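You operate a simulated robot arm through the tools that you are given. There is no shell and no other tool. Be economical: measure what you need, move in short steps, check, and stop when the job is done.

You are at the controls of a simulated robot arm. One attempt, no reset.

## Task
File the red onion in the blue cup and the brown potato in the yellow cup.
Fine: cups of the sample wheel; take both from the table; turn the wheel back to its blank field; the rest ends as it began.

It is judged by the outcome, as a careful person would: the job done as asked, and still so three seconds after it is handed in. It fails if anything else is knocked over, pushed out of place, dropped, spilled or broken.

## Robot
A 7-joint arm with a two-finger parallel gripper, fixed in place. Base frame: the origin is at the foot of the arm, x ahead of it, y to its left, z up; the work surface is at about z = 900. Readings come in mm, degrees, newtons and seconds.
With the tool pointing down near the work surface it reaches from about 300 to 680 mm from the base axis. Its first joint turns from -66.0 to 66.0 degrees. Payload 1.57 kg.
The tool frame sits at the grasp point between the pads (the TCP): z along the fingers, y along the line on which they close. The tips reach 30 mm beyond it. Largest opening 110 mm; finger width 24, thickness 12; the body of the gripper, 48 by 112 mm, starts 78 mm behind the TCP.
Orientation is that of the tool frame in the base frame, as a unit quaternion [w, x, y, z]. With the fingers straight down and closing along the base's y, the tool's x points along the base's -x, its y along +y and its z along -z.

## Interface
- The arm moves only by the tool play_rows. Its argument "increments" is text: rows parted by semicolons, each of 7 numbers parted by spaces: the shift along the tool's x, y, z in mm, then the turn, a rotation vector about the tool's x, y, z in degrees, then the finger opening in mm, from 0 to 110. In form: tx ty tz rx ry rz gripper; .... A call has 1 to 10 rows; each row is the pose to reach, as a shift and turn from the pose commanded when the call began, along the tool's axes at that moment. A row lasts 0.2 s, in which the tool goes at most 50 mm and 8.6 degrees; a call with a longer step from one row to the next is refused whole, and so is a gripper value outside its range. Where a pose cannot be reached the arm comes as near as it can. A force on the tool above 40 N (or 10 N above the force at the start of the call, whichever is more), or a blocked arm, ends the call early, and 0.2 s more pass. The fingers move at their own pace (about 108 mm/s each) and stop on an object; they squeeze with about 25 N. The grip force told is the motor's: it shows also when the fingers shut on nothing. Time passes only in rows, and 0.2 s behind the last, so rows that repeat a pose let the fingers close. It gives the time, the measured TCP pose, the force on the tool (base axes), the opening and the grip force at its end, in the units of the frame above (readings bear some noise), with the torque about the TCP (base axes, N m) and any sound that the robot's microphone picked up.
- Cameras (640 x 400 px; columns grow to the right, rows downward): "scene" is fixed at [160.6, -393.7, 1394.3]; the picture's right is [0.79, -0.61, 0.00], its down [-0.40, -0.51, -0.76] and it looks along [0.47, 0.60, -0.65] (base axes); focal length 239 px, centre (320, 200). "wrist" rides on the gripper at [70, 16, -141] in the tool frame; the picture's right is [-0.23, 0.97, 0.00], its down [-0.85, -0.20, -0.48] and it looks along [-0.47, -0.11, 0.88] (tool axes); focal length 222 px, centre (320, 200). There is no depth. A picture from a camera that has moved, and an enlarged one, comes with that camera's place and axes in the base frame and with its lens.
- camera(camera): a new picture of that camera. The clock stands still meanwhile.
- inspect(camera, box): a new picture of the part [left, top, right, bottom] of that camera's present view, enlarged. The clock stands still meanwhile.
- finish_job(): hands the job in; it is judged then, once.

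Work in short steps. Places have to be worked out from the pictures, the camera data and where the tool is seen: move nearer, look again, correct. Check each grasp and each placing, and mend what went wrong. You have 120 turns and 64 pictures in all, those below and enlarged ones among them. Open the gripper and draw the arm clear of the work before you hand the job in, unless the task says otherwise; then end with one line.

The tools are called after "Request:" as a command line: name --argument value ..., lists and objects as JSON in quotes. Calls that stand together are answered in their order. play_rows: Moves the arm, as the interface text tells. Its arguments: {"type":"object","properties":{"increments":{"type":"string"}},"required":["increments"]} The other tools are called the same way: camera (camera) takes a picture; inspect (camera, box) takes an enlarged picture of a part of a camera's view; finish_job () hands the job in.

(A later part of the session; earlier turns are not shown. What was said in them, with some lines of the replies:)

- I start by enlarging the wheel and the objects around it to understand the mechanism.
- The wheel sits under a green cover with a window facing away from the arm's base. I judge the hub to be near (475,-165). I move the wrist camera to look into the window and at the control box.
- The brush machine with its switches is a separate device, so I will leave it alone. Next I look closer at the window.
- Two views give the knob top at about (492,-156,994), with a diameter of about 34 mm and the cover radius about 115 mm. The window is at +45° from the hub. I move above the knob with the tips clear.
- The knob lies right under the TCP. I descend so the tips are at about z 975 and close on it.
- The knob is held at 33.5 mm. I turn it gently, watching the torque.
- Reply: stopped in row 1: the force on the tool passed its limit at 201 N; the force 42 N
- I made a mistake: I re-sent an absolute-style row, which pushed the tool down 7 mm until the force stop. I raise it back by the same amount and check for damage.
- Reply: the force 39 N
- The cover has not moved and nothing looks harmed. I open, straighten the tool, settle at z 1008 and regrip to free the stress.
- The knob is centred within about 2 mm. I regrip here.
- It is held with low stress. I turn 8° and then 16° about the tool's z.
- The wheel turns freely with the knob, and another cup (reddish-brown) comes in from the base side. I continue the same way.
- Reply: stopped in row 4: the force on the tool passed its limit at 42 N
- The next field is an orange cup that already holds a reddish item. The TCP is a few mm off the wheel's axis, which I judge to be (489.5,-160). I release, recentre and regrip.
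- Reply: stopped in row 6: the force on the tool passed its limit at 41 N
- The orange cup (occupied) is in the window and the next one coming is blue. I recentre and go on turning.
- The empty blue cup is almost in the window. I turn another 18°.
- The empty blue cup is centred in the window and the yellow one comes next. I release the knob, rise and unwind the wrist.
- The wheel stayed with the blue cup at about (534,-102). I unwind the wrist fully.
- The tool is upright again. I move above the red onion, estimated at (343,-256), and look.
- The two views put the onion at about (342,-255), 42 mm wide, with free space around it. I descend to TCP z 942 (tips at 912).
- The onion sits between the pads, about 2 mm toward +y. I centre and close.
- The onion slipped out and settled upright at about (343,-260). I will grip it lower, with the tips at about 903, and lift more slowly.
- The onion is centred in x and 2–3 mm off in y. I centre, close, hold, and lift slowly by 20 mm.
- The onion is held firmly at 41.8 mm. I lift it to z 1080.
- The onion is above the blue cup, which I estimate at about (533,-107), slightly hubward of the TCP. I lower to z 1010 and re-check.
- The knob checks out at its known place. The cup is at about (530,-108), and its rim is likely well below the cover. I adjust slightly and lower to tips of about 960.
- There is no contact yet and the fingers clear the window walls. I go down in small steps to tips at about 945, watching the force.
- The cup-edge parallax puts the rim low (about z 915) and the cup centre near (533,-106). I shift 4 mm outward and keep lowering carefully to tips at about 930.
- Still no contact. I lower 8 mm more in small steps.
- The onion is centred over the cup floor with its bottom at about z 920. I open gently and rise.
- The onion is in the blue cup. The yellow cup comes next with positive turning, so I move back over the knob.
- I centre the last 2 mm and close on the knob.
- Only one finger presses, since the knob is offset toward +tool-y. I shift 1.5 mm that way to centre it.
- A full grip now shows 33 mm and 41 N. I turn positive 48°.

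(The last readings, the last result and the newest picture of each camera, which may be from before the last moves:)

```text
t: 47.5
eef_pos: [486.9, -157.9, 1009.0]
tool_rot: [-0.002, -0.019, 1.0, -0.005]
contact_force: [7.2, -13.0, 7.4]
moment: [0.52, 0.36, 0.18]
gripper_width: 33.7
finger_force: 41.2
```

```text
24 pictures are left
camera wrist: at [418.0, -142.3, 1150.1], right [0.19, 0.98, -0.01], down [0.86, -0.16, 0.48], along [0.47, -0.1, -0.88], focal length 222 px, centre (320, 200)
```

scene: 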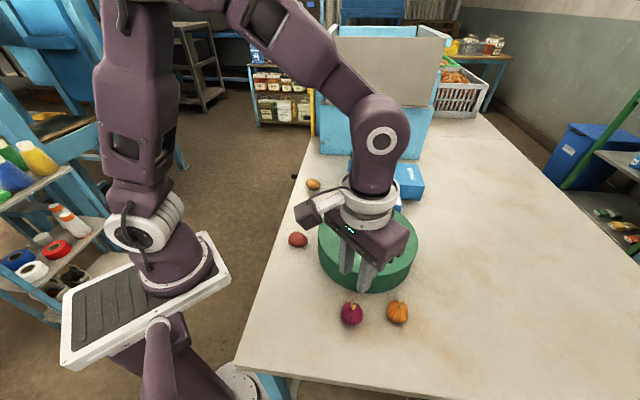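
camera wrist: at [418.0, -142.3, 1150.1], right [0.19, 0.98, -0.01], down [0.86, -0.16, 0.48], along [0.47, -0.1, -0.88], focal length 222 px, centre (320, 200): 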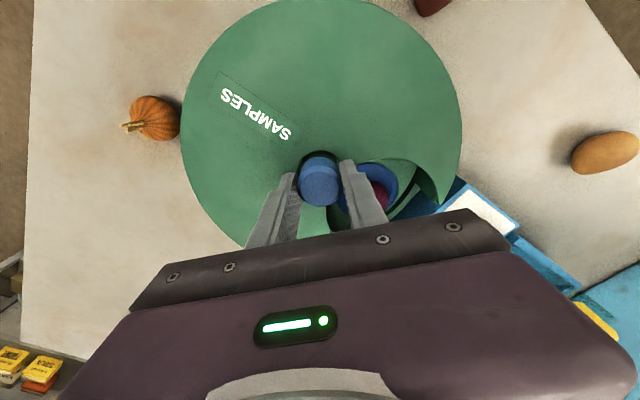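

Request:
inspect --camera "wrist" --box '[280, 130, 460, 230]'

```text
3.56 times, centred on (370, 180) of wrist
camera zoom: at [418.0, -142.3, 1150.1], right [0.19, 0.98, -0.01], down [0.86, -0.16, 0.48], along [0.47, -0.1, -0.88], focal length 790 px, centre (142, 271)
```

zoom: 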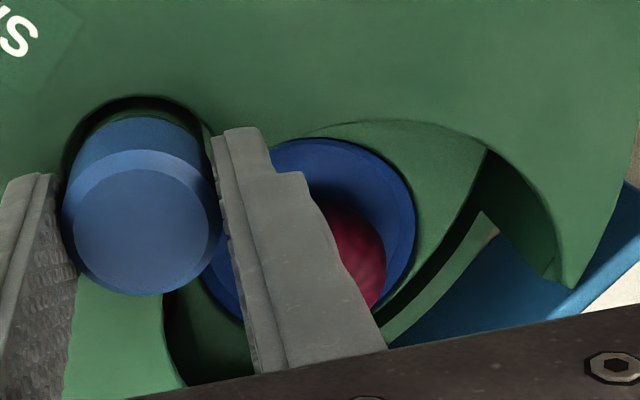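

The blue cup barely moved, so the fingers slipped on the knob. I regrip, centred and slightly deeper, and make a short trial turn while reading the torque.

Request:
play_rows --increments "0 0 0 0 0 0 50; 0 0 0 0 0 0 50; 0 0 2 0 0 0 50; 0 0 2 0 0 0 30; 0 0 2 0 0 0 15; 0 0 2 0 0 0 10; 0 0 2 0 0 0 10"

Request:
play_rows --increments "0 0 0 0 0 4 10; 0 0 0 0 0 8 10; 0 0 0 0 0 12 10"

```text
t: 49.0
eef_pos: [485.9, -157.9, 1005.8]
tool_rot: [-0.003, -0.021, 1.0, -0.006]
contact_force: [0.7, -12.9, 1.1]
moment: [0.91, 0.12, -0.04]
gripper_width: 33.3
finger_force: 40.9
```

```text
t: 49.9
eef_pos: [486.5, -157.1, 1006.5]
tool_rot: [-0.001, 0.083, 0.997, -0.005]
contact_force: [5.7, -20.3, -4.0]
moment: [0.74, 0.02, 0.78]
gripper_width: 33.8
finger_force: 41.7
```

The torque is 0.78 N·m against about 0.1 before, so something blocks the positive direction. I test the negative direction with a small turn.

Request:
play_rows --increments "0 0 0 0 0 -4 10; 0 0 0 0 0 -8 10; 0 0 0 0 0 -12 10; 0 0 0 0 0 -16 10; 0 0 0 0 0 -20 10; 0 0 0 0 0 -24 10; 0 0 0 0 0 -28 10"

Request:
inspect --camera "wrist" --box '[260, 110, 460, 230]'

```text
t: 51.5
eef_pos: [487.4, -158.1, 1006.7]
tool_rot: [-0.001, -0.162, 0.987, -0.005]
contact_force: [13.7, -17.0, 4.5]
moment: [0.83, -0.42, 0.01]
gripper_width: 33.9
finger_force: 40.9
```

```text
3.20 times, centred on (360, 170) of wrist
camera zoom: at [417.5, -162.3, 1148.1], right [-0.09, 1.0, -0.01], down [0.88, 0.09, 0.47], along [0.47, 0.04, -0.88], focal length 711 px, centre (192, 296)
```

zoom: 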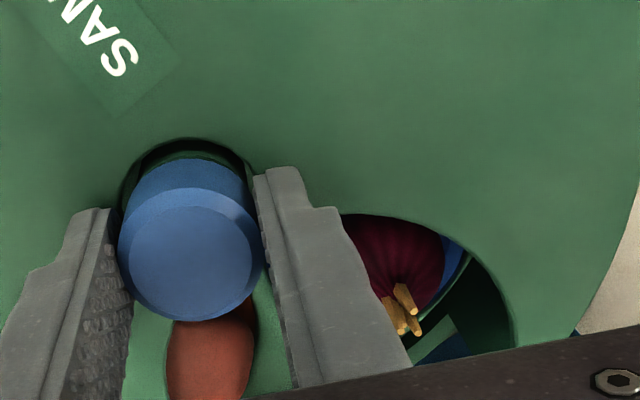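

Negative turning moves the wheel freely, so there is an end stop just past blue. The yellow cup must be reached the other way round, through blank. I continue negative, watching the torque as the onion goes under the cover.

Request:
play_rows --increments "0 0 0 0 0 -5 10; 0 0 0 0 0 -10 10; 0 0 0 0 0 -15 10; 0 0 0 0 0 -20 10"

Request:
play_rows --increments "0 0 0 0 0 -5 10; 0 0 0 0 0 -10 10; 0 0 0 0 0 -15 10; 0 0 0 0 0 -20 10"

Request:
camera --camera "wrist"

```text
t: 52.5
eef_pos: [486.9, -156.5, 1005.9]
tool_rot: [-0.003, -0.33, 0.944, -0.004]
contact_force: [12.2, -10.7, 10.3]
moment: [0.67, -0.26, 0.0]
gripper_width: 33.4
finger_force: 40.9
```

```text
t: 53.5
eef_pos: [485.2, -156.8, 1007.1]
tool_rot: [-0.005, -0.489, 0.872, -0.002]
contact_force: [9.5, -2.5, 14.7]
moment: [0.5, 0.0, 0.0]
gripper_width: 33.2
finger_force: 41.3
```

```text
21 pictures are left
camera wrist: at [438.4, -206.2, 1148.5], right [-0.71, 0.7, 0.0], down [0.62, 0.63, 0.47], along [0.33, 0.33, -0.88], focal length 222 px, centre (320, 200)
```

wrist: 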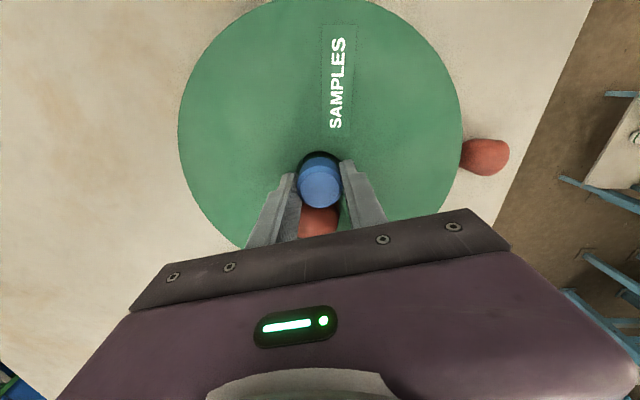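

The onion passed under the cover without resistance, and the orange field is back at the window. I continue negative toward blank and beyond.

Request:
play_rows --increments "0 0 0 0 0 -6 10; 0 0 0 0 0 -12 10; 0 0 0 0 0 -18 10; 0 0 0 0 0 -24 10; 0 0 0 0 0 -30 10; 0 0 0 0 0 -30 10"

Request:
play_rows --increments "0 0 0 0 0 -6 10; 0 0 0 0 0 -12 10; 0 0 0 0 0 -18 10; 0 0 0 0 0 -24 10; 0 0 0 0 0 -30 10; 0 0 0 0 0 -30 10"

```text
t: 54.9
eef_pos: [486.5, -155.9, 1006.7]
tool_rot: [-0.005, -0.698, 0.716, -0.001]
contact_force: [-4.7, 4.5, 16.0]
moment: [-0.06, -0.54, 0.01]
gripper_width: 33.6
finger_force: 41.2
```

```text
t: 56.2
eef_pos: [485.4, -156.8, 1005.5]
tool_rot: [0.005, 0.859, -0.511, -0.001]
contact_force: [-14.4, 3.3, 15.7]
moment: [0.54, -0.61, -0.01]
gripper_width: 33.8
finger_force: 42.0
```

The torque is still nil and the blank should be near the window. I continue, as the wrist still follows.

Request:
play_rows --increments "0 0 0 0 0 -6 10; 0 0 0 0 0 -12 10; 0 0 0 0 0 -18 10; 0 0 0 0 0 -24 10; 0 0 0 0 0 -30 10; 0 0 0 0 0 -30 10"

Request:
camera --camera "wrist"

```text
t: 57.6
eef_pos: [484.3, -157.6, 1005.3]
tool_rot: [0.005, 0.962, -0.272, -0.001]
contact_force: [-19.2, -2.2, 0.4]
moment: [0.88, -0.5, -0.03]
gripper_width: 33.6
finger_force: 40.9
```

```text
20 pictures are left
camera wrist: at [538.3, -205.9, 1147.7], right [-0.7, -0.71, 0.01], down [-0.62, 0.62, 0.48], along [-0.35, 0.33, -0.88], focal length 222 px, centre (320, 200)
```

wrist: 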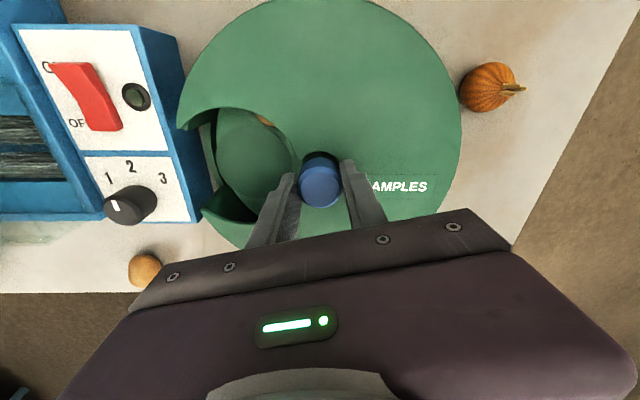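

The blank field is back in the window after full travel, so I have a reference. I release, rise 28 mm and unwind the wrist for more negative turning.

Request:
play_rows --increments "0 0 0 0 0 0 60; 0 0 0 0 0 0 60; 0 0 -14 0 0 0 60; 0 0 -28 0 0 0 60; 0 0 -28 0 0 8.5 60; 0 0 -28 0 0 17 60; 0 0 -28 0 0 25.5 60; 0 0 -28 0 0 34 60; 0 0 -28 0 0 42.5 60; 0 0 -28 0 0 51 60"

Request:
play_rows --increments "0 0 0 0 0 8.5 60; 0 0 0 0 0 17 60; 0 0 0 0 0 25.5 60; 0 0 0 0 0 34 60; 0 0 0 0 0 42.5 60; 0 0 0 0 0 51 60; 0 0 0 0 0 59.5 60; 0 0 0 0 0 68 60; 0 0 0 0 0 76.5 60; 0 0 0 0 0 85 60"

Request:
play_rows --increments "0 0 0 0 0 8.5 60; 0 0 0 0 0 17 60; 0 0 0 0 0 25.5 60; 0 0 0 0 0 34 60; 0 0 0 0 0 42.5 60; 0 0 0 0 0 51 60; 0 0 0 0 0 59.5 60; 0 0 0 0 0 68 60; 0 0 0 0 0 68 60"

```text
t: 59.9
eef_pos: [486.4, -155.5, 1034.1]
tool_rot: [0.004, 0.751, -0.661, 0.002]
contact_force: [1.2, 0.0, 0.2]
moment: [0.02, -0.01, 0.0]
gripper_width: 60.2
finger_force: 0.1
```

```text
t: 62.0
eef_pos: [487.6, -156.1, 1034.1]
tool_rot: [-0.003, -0.107, 0.994, -0.004]
contact_force: [0.4, 0.6, -0.1]
moment: [0.0, 0.0, -0.03]
gripper_width: 60.1
finger_force: 0.0
```

```text
t: 64.0
eef_pos: [486.6, -156.4, 1034.4]
tool_rot: [0.0, 0.467, 0.884, -0.005]
contact_force: [-0.9, -0.1, 0.2]
moment: [0.0, -0.03, -0.02]
gripper_width: 60.0
finger_force: 0.0
```

I lower and regrip the knob at +56° tool angle.

Request:
play_rows --increments "0 -0.5 14 0 0 0 60; 0 -0.5 28 0 0 0 50; 0 -0.5 28 0 0 0 36; 0 -0.5 28 0 0 0 20; 0 -0.5 28 0 0 0 10; 0 -0.5 28 0 0 0 10"

Request:
play_rows --increments "0 0 0 0 0 -6 10; 0 0 0 0 0 -12 10; 0 0 0 0 0 -18 10; 0 0 0 0 0 -24 10; 0 0 0 0 0 -30 10; 0 0 0 0 0 -36 10; 0 0 0 0 0 -42 10; 0 0 0 0 0 -48 10; 0 0 0 0 0 -48 10"

Request:
camera --camera "wrist"

```text
t: 65.5
eef_pos: [484.3, -155.9, 1006.3]
tool_rot: [0.001, 0.466, 0.885, -0.005]
contact_force: [-3.7, -2.5, -2.3]
moment: [0.6, -0.98, -0.02]
gripper_width: 33.6
finger_force: 40.8
```

```text
t: 67.5
eef_pos: [485.0, -156.5, 1006.6]
tool_rot: [-0.002, 0.065, 0.998, -0.005]
contact_force: [-10.6, -6.8, 6.4]
moment: [1.17, -0.05, -0.01]
gripper_width: 33.3
finger_force: 41.1
```

```text
19 pictures are left
camera wrist: at [420.5, -130.7, 1148.0], right [0.35, 0.94, -0.01], down [0.82, -0.31, 0.48], along [0.44, -0.18, -0.88], focal length 222 px, centre (320, 200)
```

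wrist: 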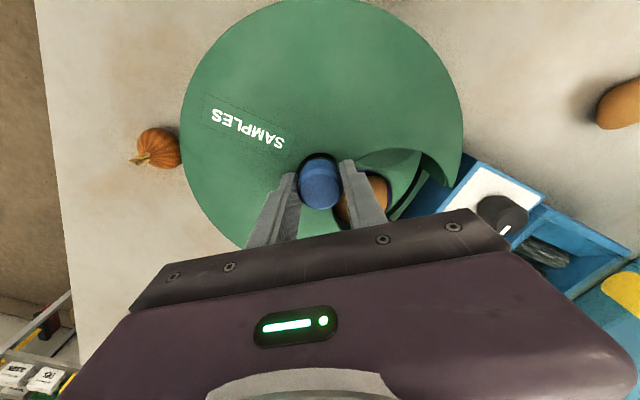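

The wheel turns freely negative and the next occupied cup is passing. I go on another 100°.

Request:
play_rows --increments "0 0 0 0 0 -6 10; 0 0 0 0 0 -12 10; 0 0 0 0 0 -18 10; 0 0 0 0 0 -24 10; 0 0 0 0 0 -30 10; 0 0 0 0 0 -36 10; 0 0 0 0 0 -42 10; 0 0 0 0 0 -48 10; 0 0 0 0 0 -48 10"

Request:
play_rows --increments "0 0 0 0 0 -6 10; 0 0 0 0 0 -12 10; 0 0 0 0 0 -18 10; 0 0 0 0 0 -24 10; 0 0 0 0 0 -30 10; 0 0 0 0 0 -36 10; 0 0 0 0 0 -42 10; 0 0 0 0 0 -48 10; 0 0 0 0 0 -48 10"

Request:
camera --camera "wrist"

```text
t: 69.5
eef_pos: [485.3, -158.2, 1005.2]
tool_rot: [-0.004, -0.346, 0.938, -0.004]
contact_force: [-12.5, -19.6, 5.9]
moment: [0.61, 0.53, 0.0]
gripper_width: 33.2
finger_force: 41.5
```

```text
t: 71.5
eef_pos: [485.1, -158.0, 1006.7]
tool_rot: [-0.005, -0.698, 0.716, -0.002]
contact_force: [-6.1, -21.8, 9.2]
moment: [-0.33, -0.52, 0.01]
gripper_width: 33.1
finger_force: 40.7
```

```text
18 pictures are left
camera wrist: at [469.7, -225.6, 1148.6], right [-0.97, 0.25, 0.0], down [0.22, 0.85, 0.47], along [0.12, 0.45, -0.88], focal length 222 px, centre (320, 200)
```

wrist: 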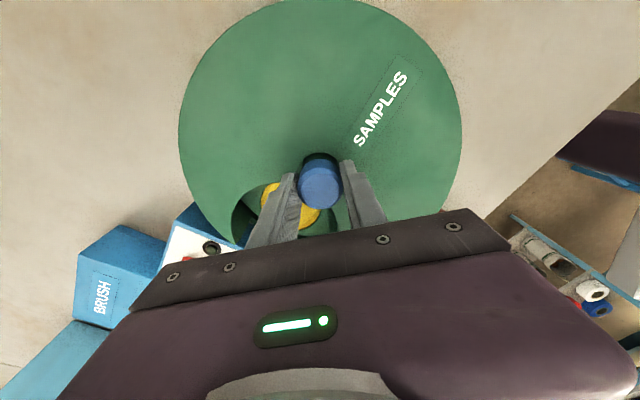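

The yellow cup is empty and centred in the window. I release, rise, and travel toward the brown potato, estimated at (539,127).

Request:
play_rows --increments "0 0 0 0 0 0 60; 0 0 0 0 0 0 60; 0 0 -40 0 0 0 70; 0 0 -80 0 0 0 80; -47 -8 -80 0 0 -3 80; -94 -16 -80 0 0 -6 80; -141 -24 -80 0 0 -9 80; -188 -31 -80 0 0 -12 80; -235 -39 -80 0 0 -15.5 80; -282 -46 -70 0 0 -15.5 80"

Request:
camera --camera "wrist"

```text
t: 73.7
eef_pos: [538.3, 124.3, 1073.2]
tool_rot: [0.005, 0.788, -0.616, 0.001]
contact_force: [-0.1, 0.3, 0.8]
moment: [-0.05, 0.02, 0.0]
gripper_width: 80.1
finger_force: 0.1
```

```text
17 pictures are left
camera wrist: at [542.4, 53.8, 1214.8], right [-1.0, -0.01, 0.0], down [-0.01, 0.88, 0.47], along [-0.01, 0.47, -0.88], focal length 222 px, centre (320, 200)
```

wrist: 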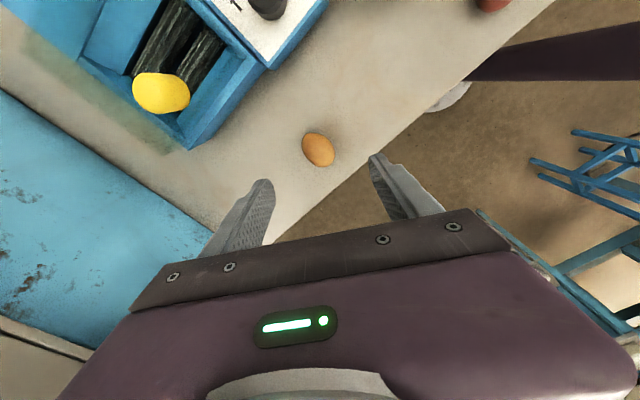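

Request:
inspect --camera "wrist" --box '[270, 110, 370, 190]'

```text
5.00 times, centred on (320, 150) of wrist
camera zoom: at [542.4, 53.8, 1214.8], right [-1.0, -0.01, 0.0], down [-0.01, 0.88, 0.47], along [-0.01, 0.47, -0.88], focal length 1111 px, centre (320, 450)
```

zoom: 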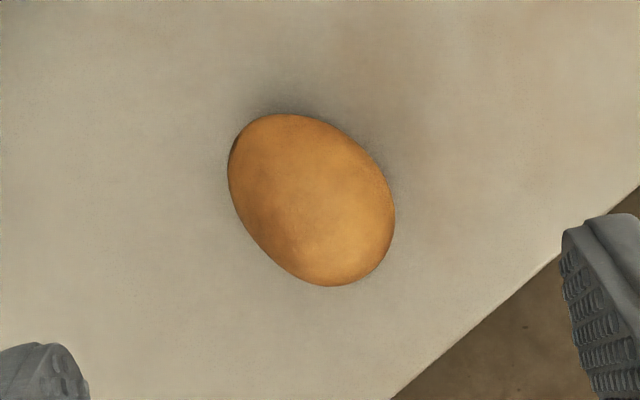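

The potato is centred at about (542.5,134), 38 mm across, with its long axis along (-0.64,0.77). I turn -26° to close across the narrow side and lower partway.

Request:
play_rows --increments "-3 -2 10 0 0 -6.5 80; -6 -4 30 0 0 -13 80; -8.7 -6.6 50 0 0 -19.5 80; -8.7 -6.6 75 0 0 -26 80; -8.7 -6.6 90 0 0 -26 80; -8.7 -6.6 90 0 0 -26 80"

Request:
inspect --camera "wrist" --box '[240, 90, 400, 215]'

```text
t: 75.0
eef_pos: [544.0, 132.6, 982.2]
tool_rot: [0.006, 0.907, -0.422, -0.001]
contact_force: [-0.2, 0.2, -0.1]
moment: [0.02, -0.01, 0.01]
gripper_width: 79.8
finger_force: 0.0
```

```text
3.20 times, centred on (320, 152) of wrist
camera zoom: at [578.3, 70.6, 1124.5], right [-0.89, -0.45, 0.01], down [-0.39, 0.79, 0.47], along [-0.22, 0.42, -0.88], focal length 711 px, centre (320, 352)
```

zoom: 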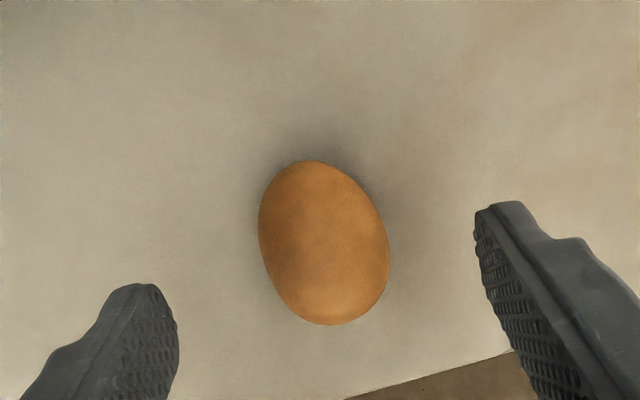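

The grip is aligned with the potato's narrow side. I lower to z 934, close, and lift 20 mm slowly.

Request:
play_rows --increments "-2.8 -0.4 20 0 0 0 75; -2.8 -0.4 38 0 0 0 70; -2.8 -0.4 48 0 0 0 65; -2.8 -0.4 48 0 0 0 50; -2.8 -0.4 48 0 0 0 38; -2.8 -0.4 48 0 0 0 25; -2.8 -0.4 48 0 0 0 20; -2.8 -0.4 44 0 0 0 20; -2.8 -0.4 36 0 0 0 20; -2.8 -0.4 28 0 0 0 20"

Request:
inspect --camera "wrist" --box '[240, 90, 400, 215]'

```text
t: 77.2
eef_pos: [543.4, 134.7, 955.4]
tool_rot: [0.005, 0.906, -0.424, 0.001]
contact_force: [-0.8, -0.7, -0.1]
moment: [-0.02, 0.02, 0.0]
gripper_width: 38.3
finger_force: 25.1
```

```text
3.20 times, centred on (320, 152) of wrist
camera zoom: at [576.6, 72.4, 1096.9], right [-0.89, -0.45, 0.01], down [-0.39, 0.79, 0.47], along [-0.22, 0.42, -0.88], focal length 711 px, centre (320, 352)
```

zoom: 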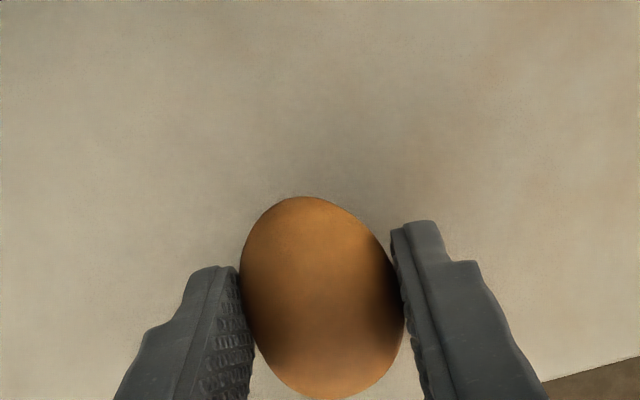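

The potato is held at 38 mm. I lift it high, then carry it over the window while turning the tool to the tested angle.

Request:
play_rows --increments "0 0 -15 0 0 0 20; 0 0 -40 0 0 0 20; 0 0 -70 0 0 0 20; 0 0 -100 0 0 0 20; 0 0 -125 0 0 0 20; 0 0 -130 0 0 0 20"

Request:
play_rows --increments "12 11 0 0 0 8 20; 30 27 0 0 0 16 20; 52 47 0 0 0 24 20; 74 67 0 0 0 32 20; 96 87 0 0 0 40 20; 118 107 0 0 0 48 20; 140 127 0 0 0 56 20; 160 145 0 0 0 64 20; 173 156 0 0 0 72 20; 179 162 0 0 0 79.6 20"

Request:
camera --camera "wrist"

```text
t: 78.7
eef_pos: [541.9, 137.5, 1086.2]
tool_rot: [0.004, 0.906, -0.423, 0.0]
contact_force: [0.4, 0.1, -0.5]
moment: [0.02, -0.01, -0.04]
gripper_width: 38.2
finger_force: 25.4
```

```text
t: 80.8
eef_pos: [533.2, -106.8, 1087.3]
tool_rot: [-0.004, -0.424, 0.905, -0.003]
contact_force: [0.3, 0.7, -0.5]
moment: [-0.01, -0.01, -0.03]
gripper_width: 38.2
finger_force: 25.0
```

```text
13 pictures are left
camera wrist: at [477.9, -147.2, 1229.4], right [-0.6, 0.8, -0.01], down [0.7, 0.53, 0.47], along [0.38, 0.28, -0.88], focal length 222 px, centre (320, 200)
```

wrist: 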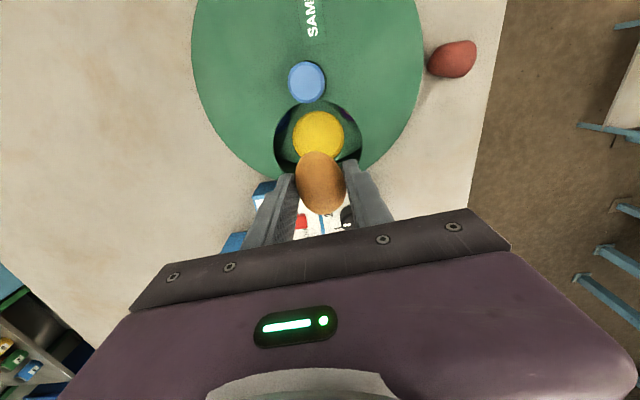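

The yellow cup lies just where the blue one did. I descend the same way to z 957.

Request:
play_rows --increments "0 0 30 0 0 0 20; -0.5 -0.5 60 0 0 0 20; -0.5 -0.5 85 0 0 0 20; -0.5 -0.5 100 0 0 0 20; -0.5 -0.5 110 0 0 0 20; -0.5 -0.5 118 0 0 0 20; -0.5 -0.5 125 0 0 0 20; -0.5 -0.5 130 0 0 0 20; -0.5 -0.5 130 0 0 0 20"

Request:
inspect --camera "wrist" --box '[220, 60, 420, 230]'

```text
t: 82.8
eef_pos: [534.4, -105.5, 957.2]
tool_rot: [-0.004, -0.425, 0.905, -0.004]
contact_force: [0.3, 0.4, -0.3]
moment: [-0.01, -0.02, 0.01]
gripper_width: 38.1
finger_force: 25.2
```

```text
2.35 times, centred on (320, 145) of wrist
camera zoom: at [478.7, -147.3, 1099.1], right [-0.6, 0.8, -0.01], down [0.7, 0.54, 0.47], along [0.38, 0.28, -0.88], focal length 523 px, centre (320, 329)
```

zoom: 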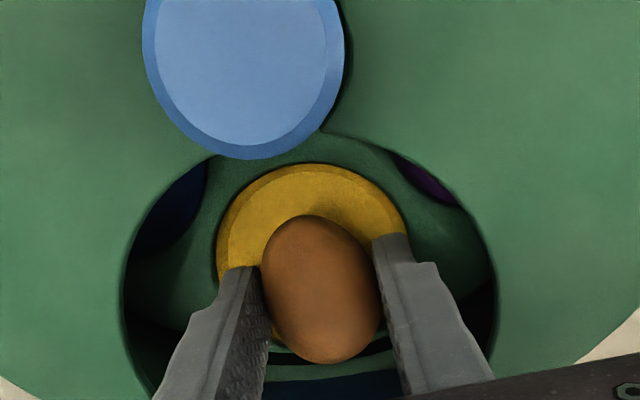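

I adjust 3 mm hubward and 2.5 mm sideways, lower 5 mm, then release and rise.

Request:
play_rows --increments "1.5 -1.2 0 0 0 0 20; 3 -2.5 2 0 0 0 20; 3 -2.5 5 0 0 0 20; 3 -2.5 5 0 0 0 20; 3 -2.5 5 0 0 0 42; 3 -2.5 5 0 0 0 48; 3 -2.5 5 0 0 0 52; 3 -2.5 -5 0 0 0 52; 3 -2.5 -30 0 0 0 56; 3 -2.5 -75 0 0 0 60"

Request:
camera --camera "wrist"

```text
t: 85.0
eef_pos: [532.9, -109.8, 1032.1]
tool_rot: [-0.004, -0.425, 0.905, -0.003]
contact_force: [0.4, 0.8, 1.4]
moment: [0.05, -0.01, -0.03]
gripper_width: 60.2
finger_force: 0.0
```

```text
11 pictures are left
camera wrist: at [478.1, -151.1, 1174.8], right [-0.6, 0.8, 0.0], down [0.7, 0.54, 0.47], along [0.38, 0.28, -0.88], focal length 222 px, centre (320, 200)
```

wrist: 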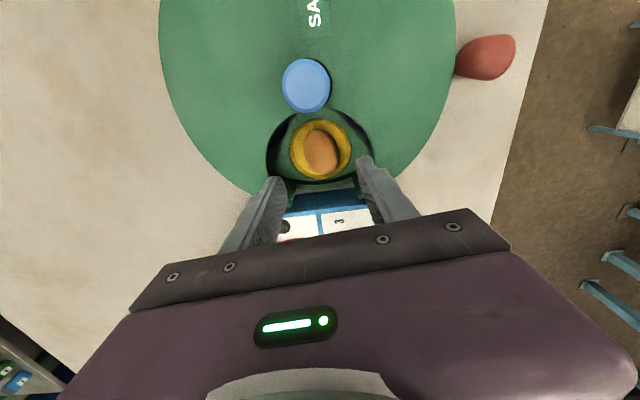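

The potato lies in the yellow cup. I return over the knob to turn the wheel +144° to blank.

Request:
play_rows --increments "0 0 -15 0 0 0 70; 30 2.5 -15 0 0 0 70; 66 5.5 -15 0 0 0 70; 66 5.5 10 0 0 0 60; 66 5.5 25.5 0 0 0 60; 66 5.5 25.5 0 0 0 40; 66 5.5 25.5 0 0 0 20; 66 5.5 25.5 0 0 0 10; 66 5.5 25.5 0 0 0 10"

```text
t: 87.0
eef_pos: [487.7, -156.0, 1007.4]
tool_rot: [-0.004, -0.425, 0.905, -0.003]
contact_force: [1.1, -1.4, -2.2]
moment: [0.27, 0.49, 0.04]
gripper_width: 33.7
finger_force: 41.5
```

A clean grip. I turn positive in two calls.

Request:
play_rows --increments "0 0 0 0 0 6 10; 0 0 0 0 0 12 10; 0 0 0 0 0 18 10; 0 0 0 0 0 24 10; 0 0 0 0 0 30 10; 0 0 0 0 0 36 10; 0 0 0 0 0 42 10; 0 0 0 0 0 48 10; 0 0 0 0 0 54 10; 0 0 0 0 0 60 10"

Request:
play_rows --increments "0 0 0 0 0 6 10; 0 0 0 0 0 12 10; 0 0 0 0 0 18 10; 0 0 0 0 0 24 10; 0 0 0 0 0 30 10; 0 0 0 0 0 36 10; 0 0 0 0 0 42 10; 0 0 0 0 0 48 10; 0 0 0 0 0 54 10; 0 0 0 0 0 60 10"

Request:
camera --camera "wrist"

```text
t: 89.2
eef_pos: [488.0, -157.4, 1007.8]
tool_rot: [-0.001, 0.086, 0.996, -0.006]
contact_force: [13.0, -21.9, -15.3]
moment: [0.55, 0.02, 0.06]
gripper_width: 33.7
finger_force: 41.5
```

```text
t: 91.5
eef_pos: [486.3, -159.2, 1007.5]
tool_rot: [0.001, 0.572, 0.82, -0.006]
contact_force: [-9.1, -36.8, -6.9]
moment: [-0.05, -0.62, 0.04]
gripper_width: 33.8
finger_force: 41.7
```

```text
10 pictures are left
camera wrist: at [480.2, -85.9, 1148.3], right [0.99, 0.12, -0.01], down [0.11, -0.87, 0.49], along [0.05, -0.49, -0.87], focal length 222 px, centre (320, 200)
```

wrist: 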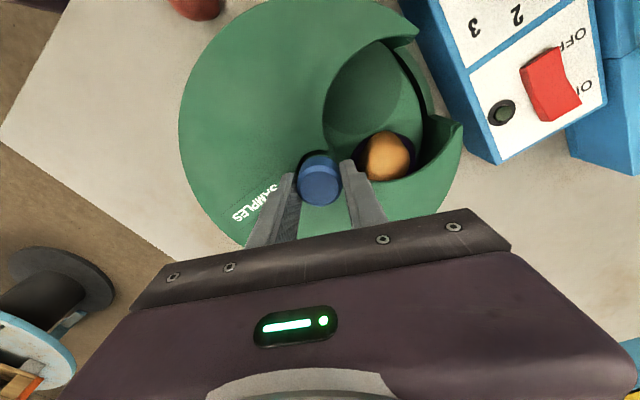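

The blank is coming in and about 24° more is needed. The lateral force has grown, so I regrip centred first.

Request:
play_rows --increments "0 0 0 0 0 0 45; 0 0 0 0 0 0 45; 2 1 0 0 0 0 45; 2 1 0 0 0 0 25; 2 1 0 0 0 0 10; 2 1 0 0 0 0 10"

Request:
play_rows --increments "0 0 0 0 0 5 10; 0 0 0 0 0 10 10; 0 0 0 0 0 15 10; 0 0 0 0 0 20 10; 0 0 0 0 0 24 10; 0 0 0 0 0 24 10"

Request:
inspect --camera "wrist" --box '[220, 0, 480, 230]'

```text
t: 92.8
eef_pos: [484.4, -155.7, 1006.9]
tool_rot: [-0.001, 0.571, 0.821, -0.006]
contact_force: [-34.6, -7.8, -0.2]
moment: [0.2, -0.36, -0.14]
gripper_width: 33.8
finger_force: 41.4
```

```text
t: 94.2
eef_pos: [486.0, -154.4, 1007.9]
tool_rot: [0.002, 0.73, 0.683, -0.005]
contact_force: [-32.4, -14.4, -8.0]
moment: [-0.34, -0.1, -0.08]
gripper_width: 33.8
finger_force: 41.6
```

```text
1.74 times, centred on (350, 115) of wrist
camera zoom: at [509.3, -84.4, 1148.3], right [0.96, -0.29, 0.0], down [-0.25, -0.84, 0.49], along [-0.14, -0.47, -0.87], focal length 386 px, centre (268, 348)
```

zoom: 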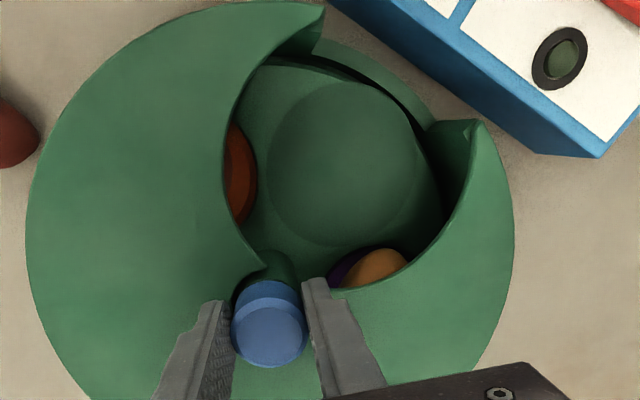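

The blank disc is in the window but about 5–6° past centre compared with the start (azimuth 42° against 46–48°). I turn back 5° and ease the lateral load.

Request:
play_rows --increments "0 -1 0 0 0 -2.5 10; 0 -2 0 0 0 -5 10; 0 -2 0 0 0 -5 10; 0 -2 0 0 0 -5 60; 0 -2 0 0 0 -5 60; 0 -2 -25 0 0 -5 60; 0 -2 -70 0 0 -5 60; 0 -2 -115 0 0 -5 70; 0 -2 -115 0 0 -5 70"

Request:
inspect --camera "wrist" --box '[220, 20, 460, 200]'

```text
t: 96.2
eef_pos: [486.1, -153.5, 1123.1]
tool_rot: [0.002, 0.699, 0.715, -0.006]
contact_force: [-1.2, -0.2, -0.3]
moment: [-0.01, 0.02, 0.01]
gripper_width: 70.0
finger_force: 0.1
```

```text
2.22 times, centred on (340, 110) of wrist
camera zoom: at [503.3, -81.0, 1263.2], right [0.98, -0.21, 0.0], down [-0.18, -0.85, 0.49], along [-0.1, -0.48, -0.87], focal length 494 px, centre (276, 400)
```

zoom: 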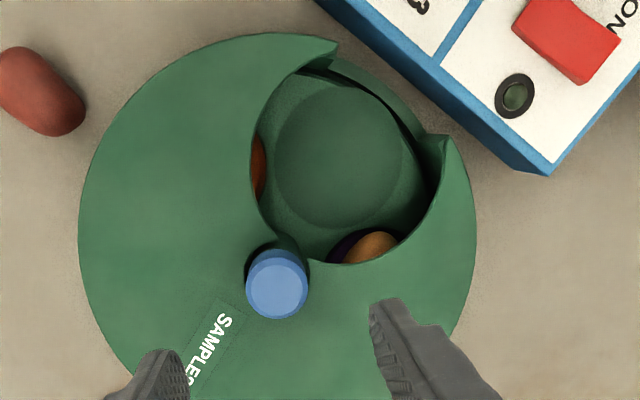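

The blank now sits at azimuth 45°, level with the window's 44.5°, so it is centred. I go back to the start pose to compare with the first picture.

Request:
play_rows --increments "0 0 -20 0 0 -8.5 80; 0 0 -40 0 0 -17 90; -7 -11 -60 0 0 -25.5 100; -16 -23 -80 0 0 -34 110; -25 -36 -95 0 0 -42.5 110; -34 -49 -110 0 0 -51 110; -43 -62 -120 0 0 -59.5 110; -52 -75 -127 0 0 -68 110; -60 -88 -127 0 0 -76.5 110; -63 -92 -127 0 0 -85 110"

Request:
play_rows --increments "0 0 0 0 0 -3.5 110; 0 0 0 0 0 -3.5 110"

Request:
inspect --camera "wrist" --box '[250, 50, 530, 225]'

Request:
camera --camera "scene"

```text
t: 98.5
eef_pos: [395.7, -216.7, 1251.3]
tool_rot: [-0.001, 0.031, 1.0, -0.005]
contact_force: [-0.1, 0.0, -0.3]
moment: [-0.01, -0.02, -0.01]
gripper_width: 109.9
finger_force: 0.1
```

```text
t: 99.0
eef_pos: [395.5, -217.1, 1251.3]
tool_rot: [-0.001, 0.001, 1.0, -0.005]
contact_force: [0.3, -0.4, 0.4]
moment: [-0.01, 0.01, 0.0]
gripper_width: 110.2
finger_force: 0.0
```

```text
2.29 times, centred on (390, 138) of wrist
camera zoom: at [328.5, -198.6, 1392.7], right [0.23, 0.97, -0.01], down [0.86, -0.2, 0.48], along [0.46, -0.12, -0.88], focal length 508 px, centre (160, 343)
```

zoom: 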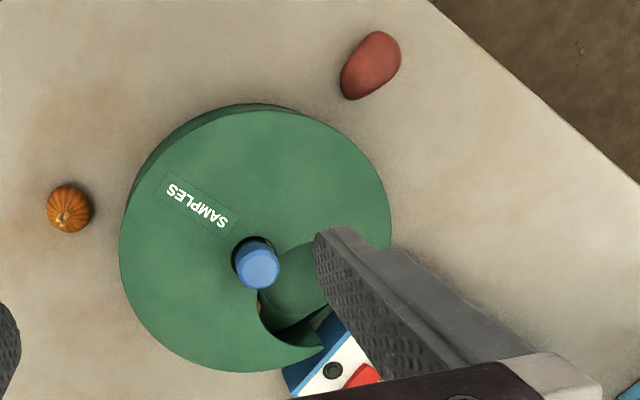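

```text
6 pictures are left
```

scene: 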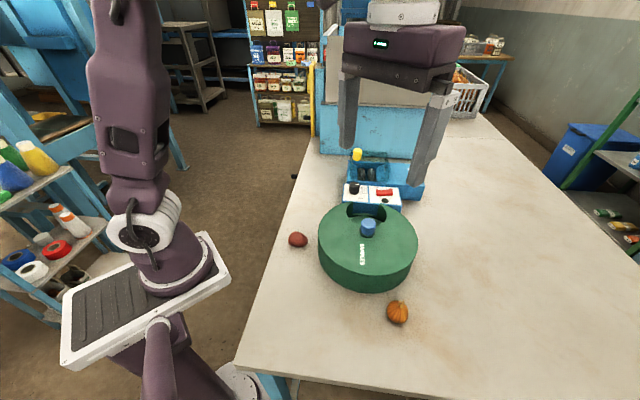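

Everything else stands as at the start. A sliver of the neighbouring cup is slightly more visible than at first, so I compare from the same second viewpoint I used at the start.

Request:
play_rows --increments "-15 27 33 0 0 0 110; -30 54 66 0 0 0 110; -45 82 99 0 0 0 110; -59.5 108 132 0 0 0 110; -59.5 108 132 0 0 0 110"

Request:
inspect --camera "wrist" --box '[200, 70, 400, 240]'

```text
t: 100.2
eef_pos: [455.4, -110.1, 1115.2]
tool_rot: [-0.003, 0.002, 1.0, -0.005]
contact_force: [0.3, 0.0, -0.4]
moment: [-0.02, -0.02, 0.01]
gripper_width: 110.2
finger_force: 0.1
```

```text
2.35 times, centred on (300, 155) of wrist
camera zoom: at [388.7, -92.4, 1258.2], right [0.23, 0.97, -0.01], down [0.86, -0.2, 0.48], along [0.46, -0.12, -0.88], focal length 523 px, centre (367, 306)
```

zoom: 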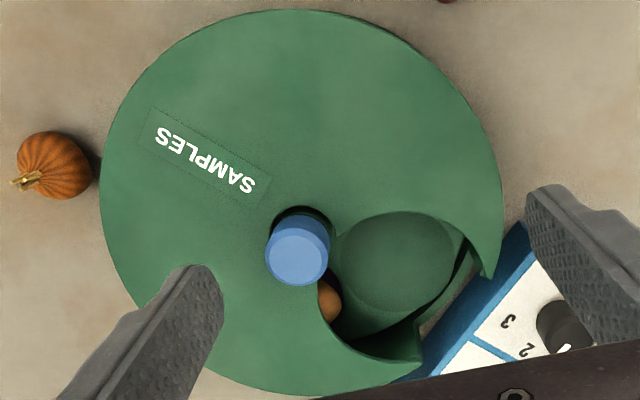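

The disc sits within about 2–3° of its first position, so the blank field is properly at the window. I draw the arm back to its start pose.

Request:
play_rows --increments "15 -27 -33 0 0 0 110; 30 -54 -67 0 0 0 110; 45 -82 -101 0 0 0 110; 59.5 -108 -135 0 0 0 110; 59.5 -108 -135 0 0 0 110; 59.5 -108 -135 0 0 0 110"

Request:
finish_job

```text
t: 101.7
eef_pos: [396.9, -215.2, 1253.4]
tool_rot: [-0.003, 0.002, 1.0, -0.005]
contact_force: [-0.5, 0.1, 0.5]
moment: [0.01, 0.01, -0.03]
gripper_width: 110.1
finger_force: 0.0
```

```text
The job is handed in.
```

The red onion is in the blue cup, the brown potato is in the yellow cup, and the wheel is back on its blank field to within about 3° of where it started. Two slips along the way: I once pressed down on the wheel's knob until the force limit stopped the arm at 201 N, and the onion slipped from the first grip at or near the table. I saw no damage or displacement from either.
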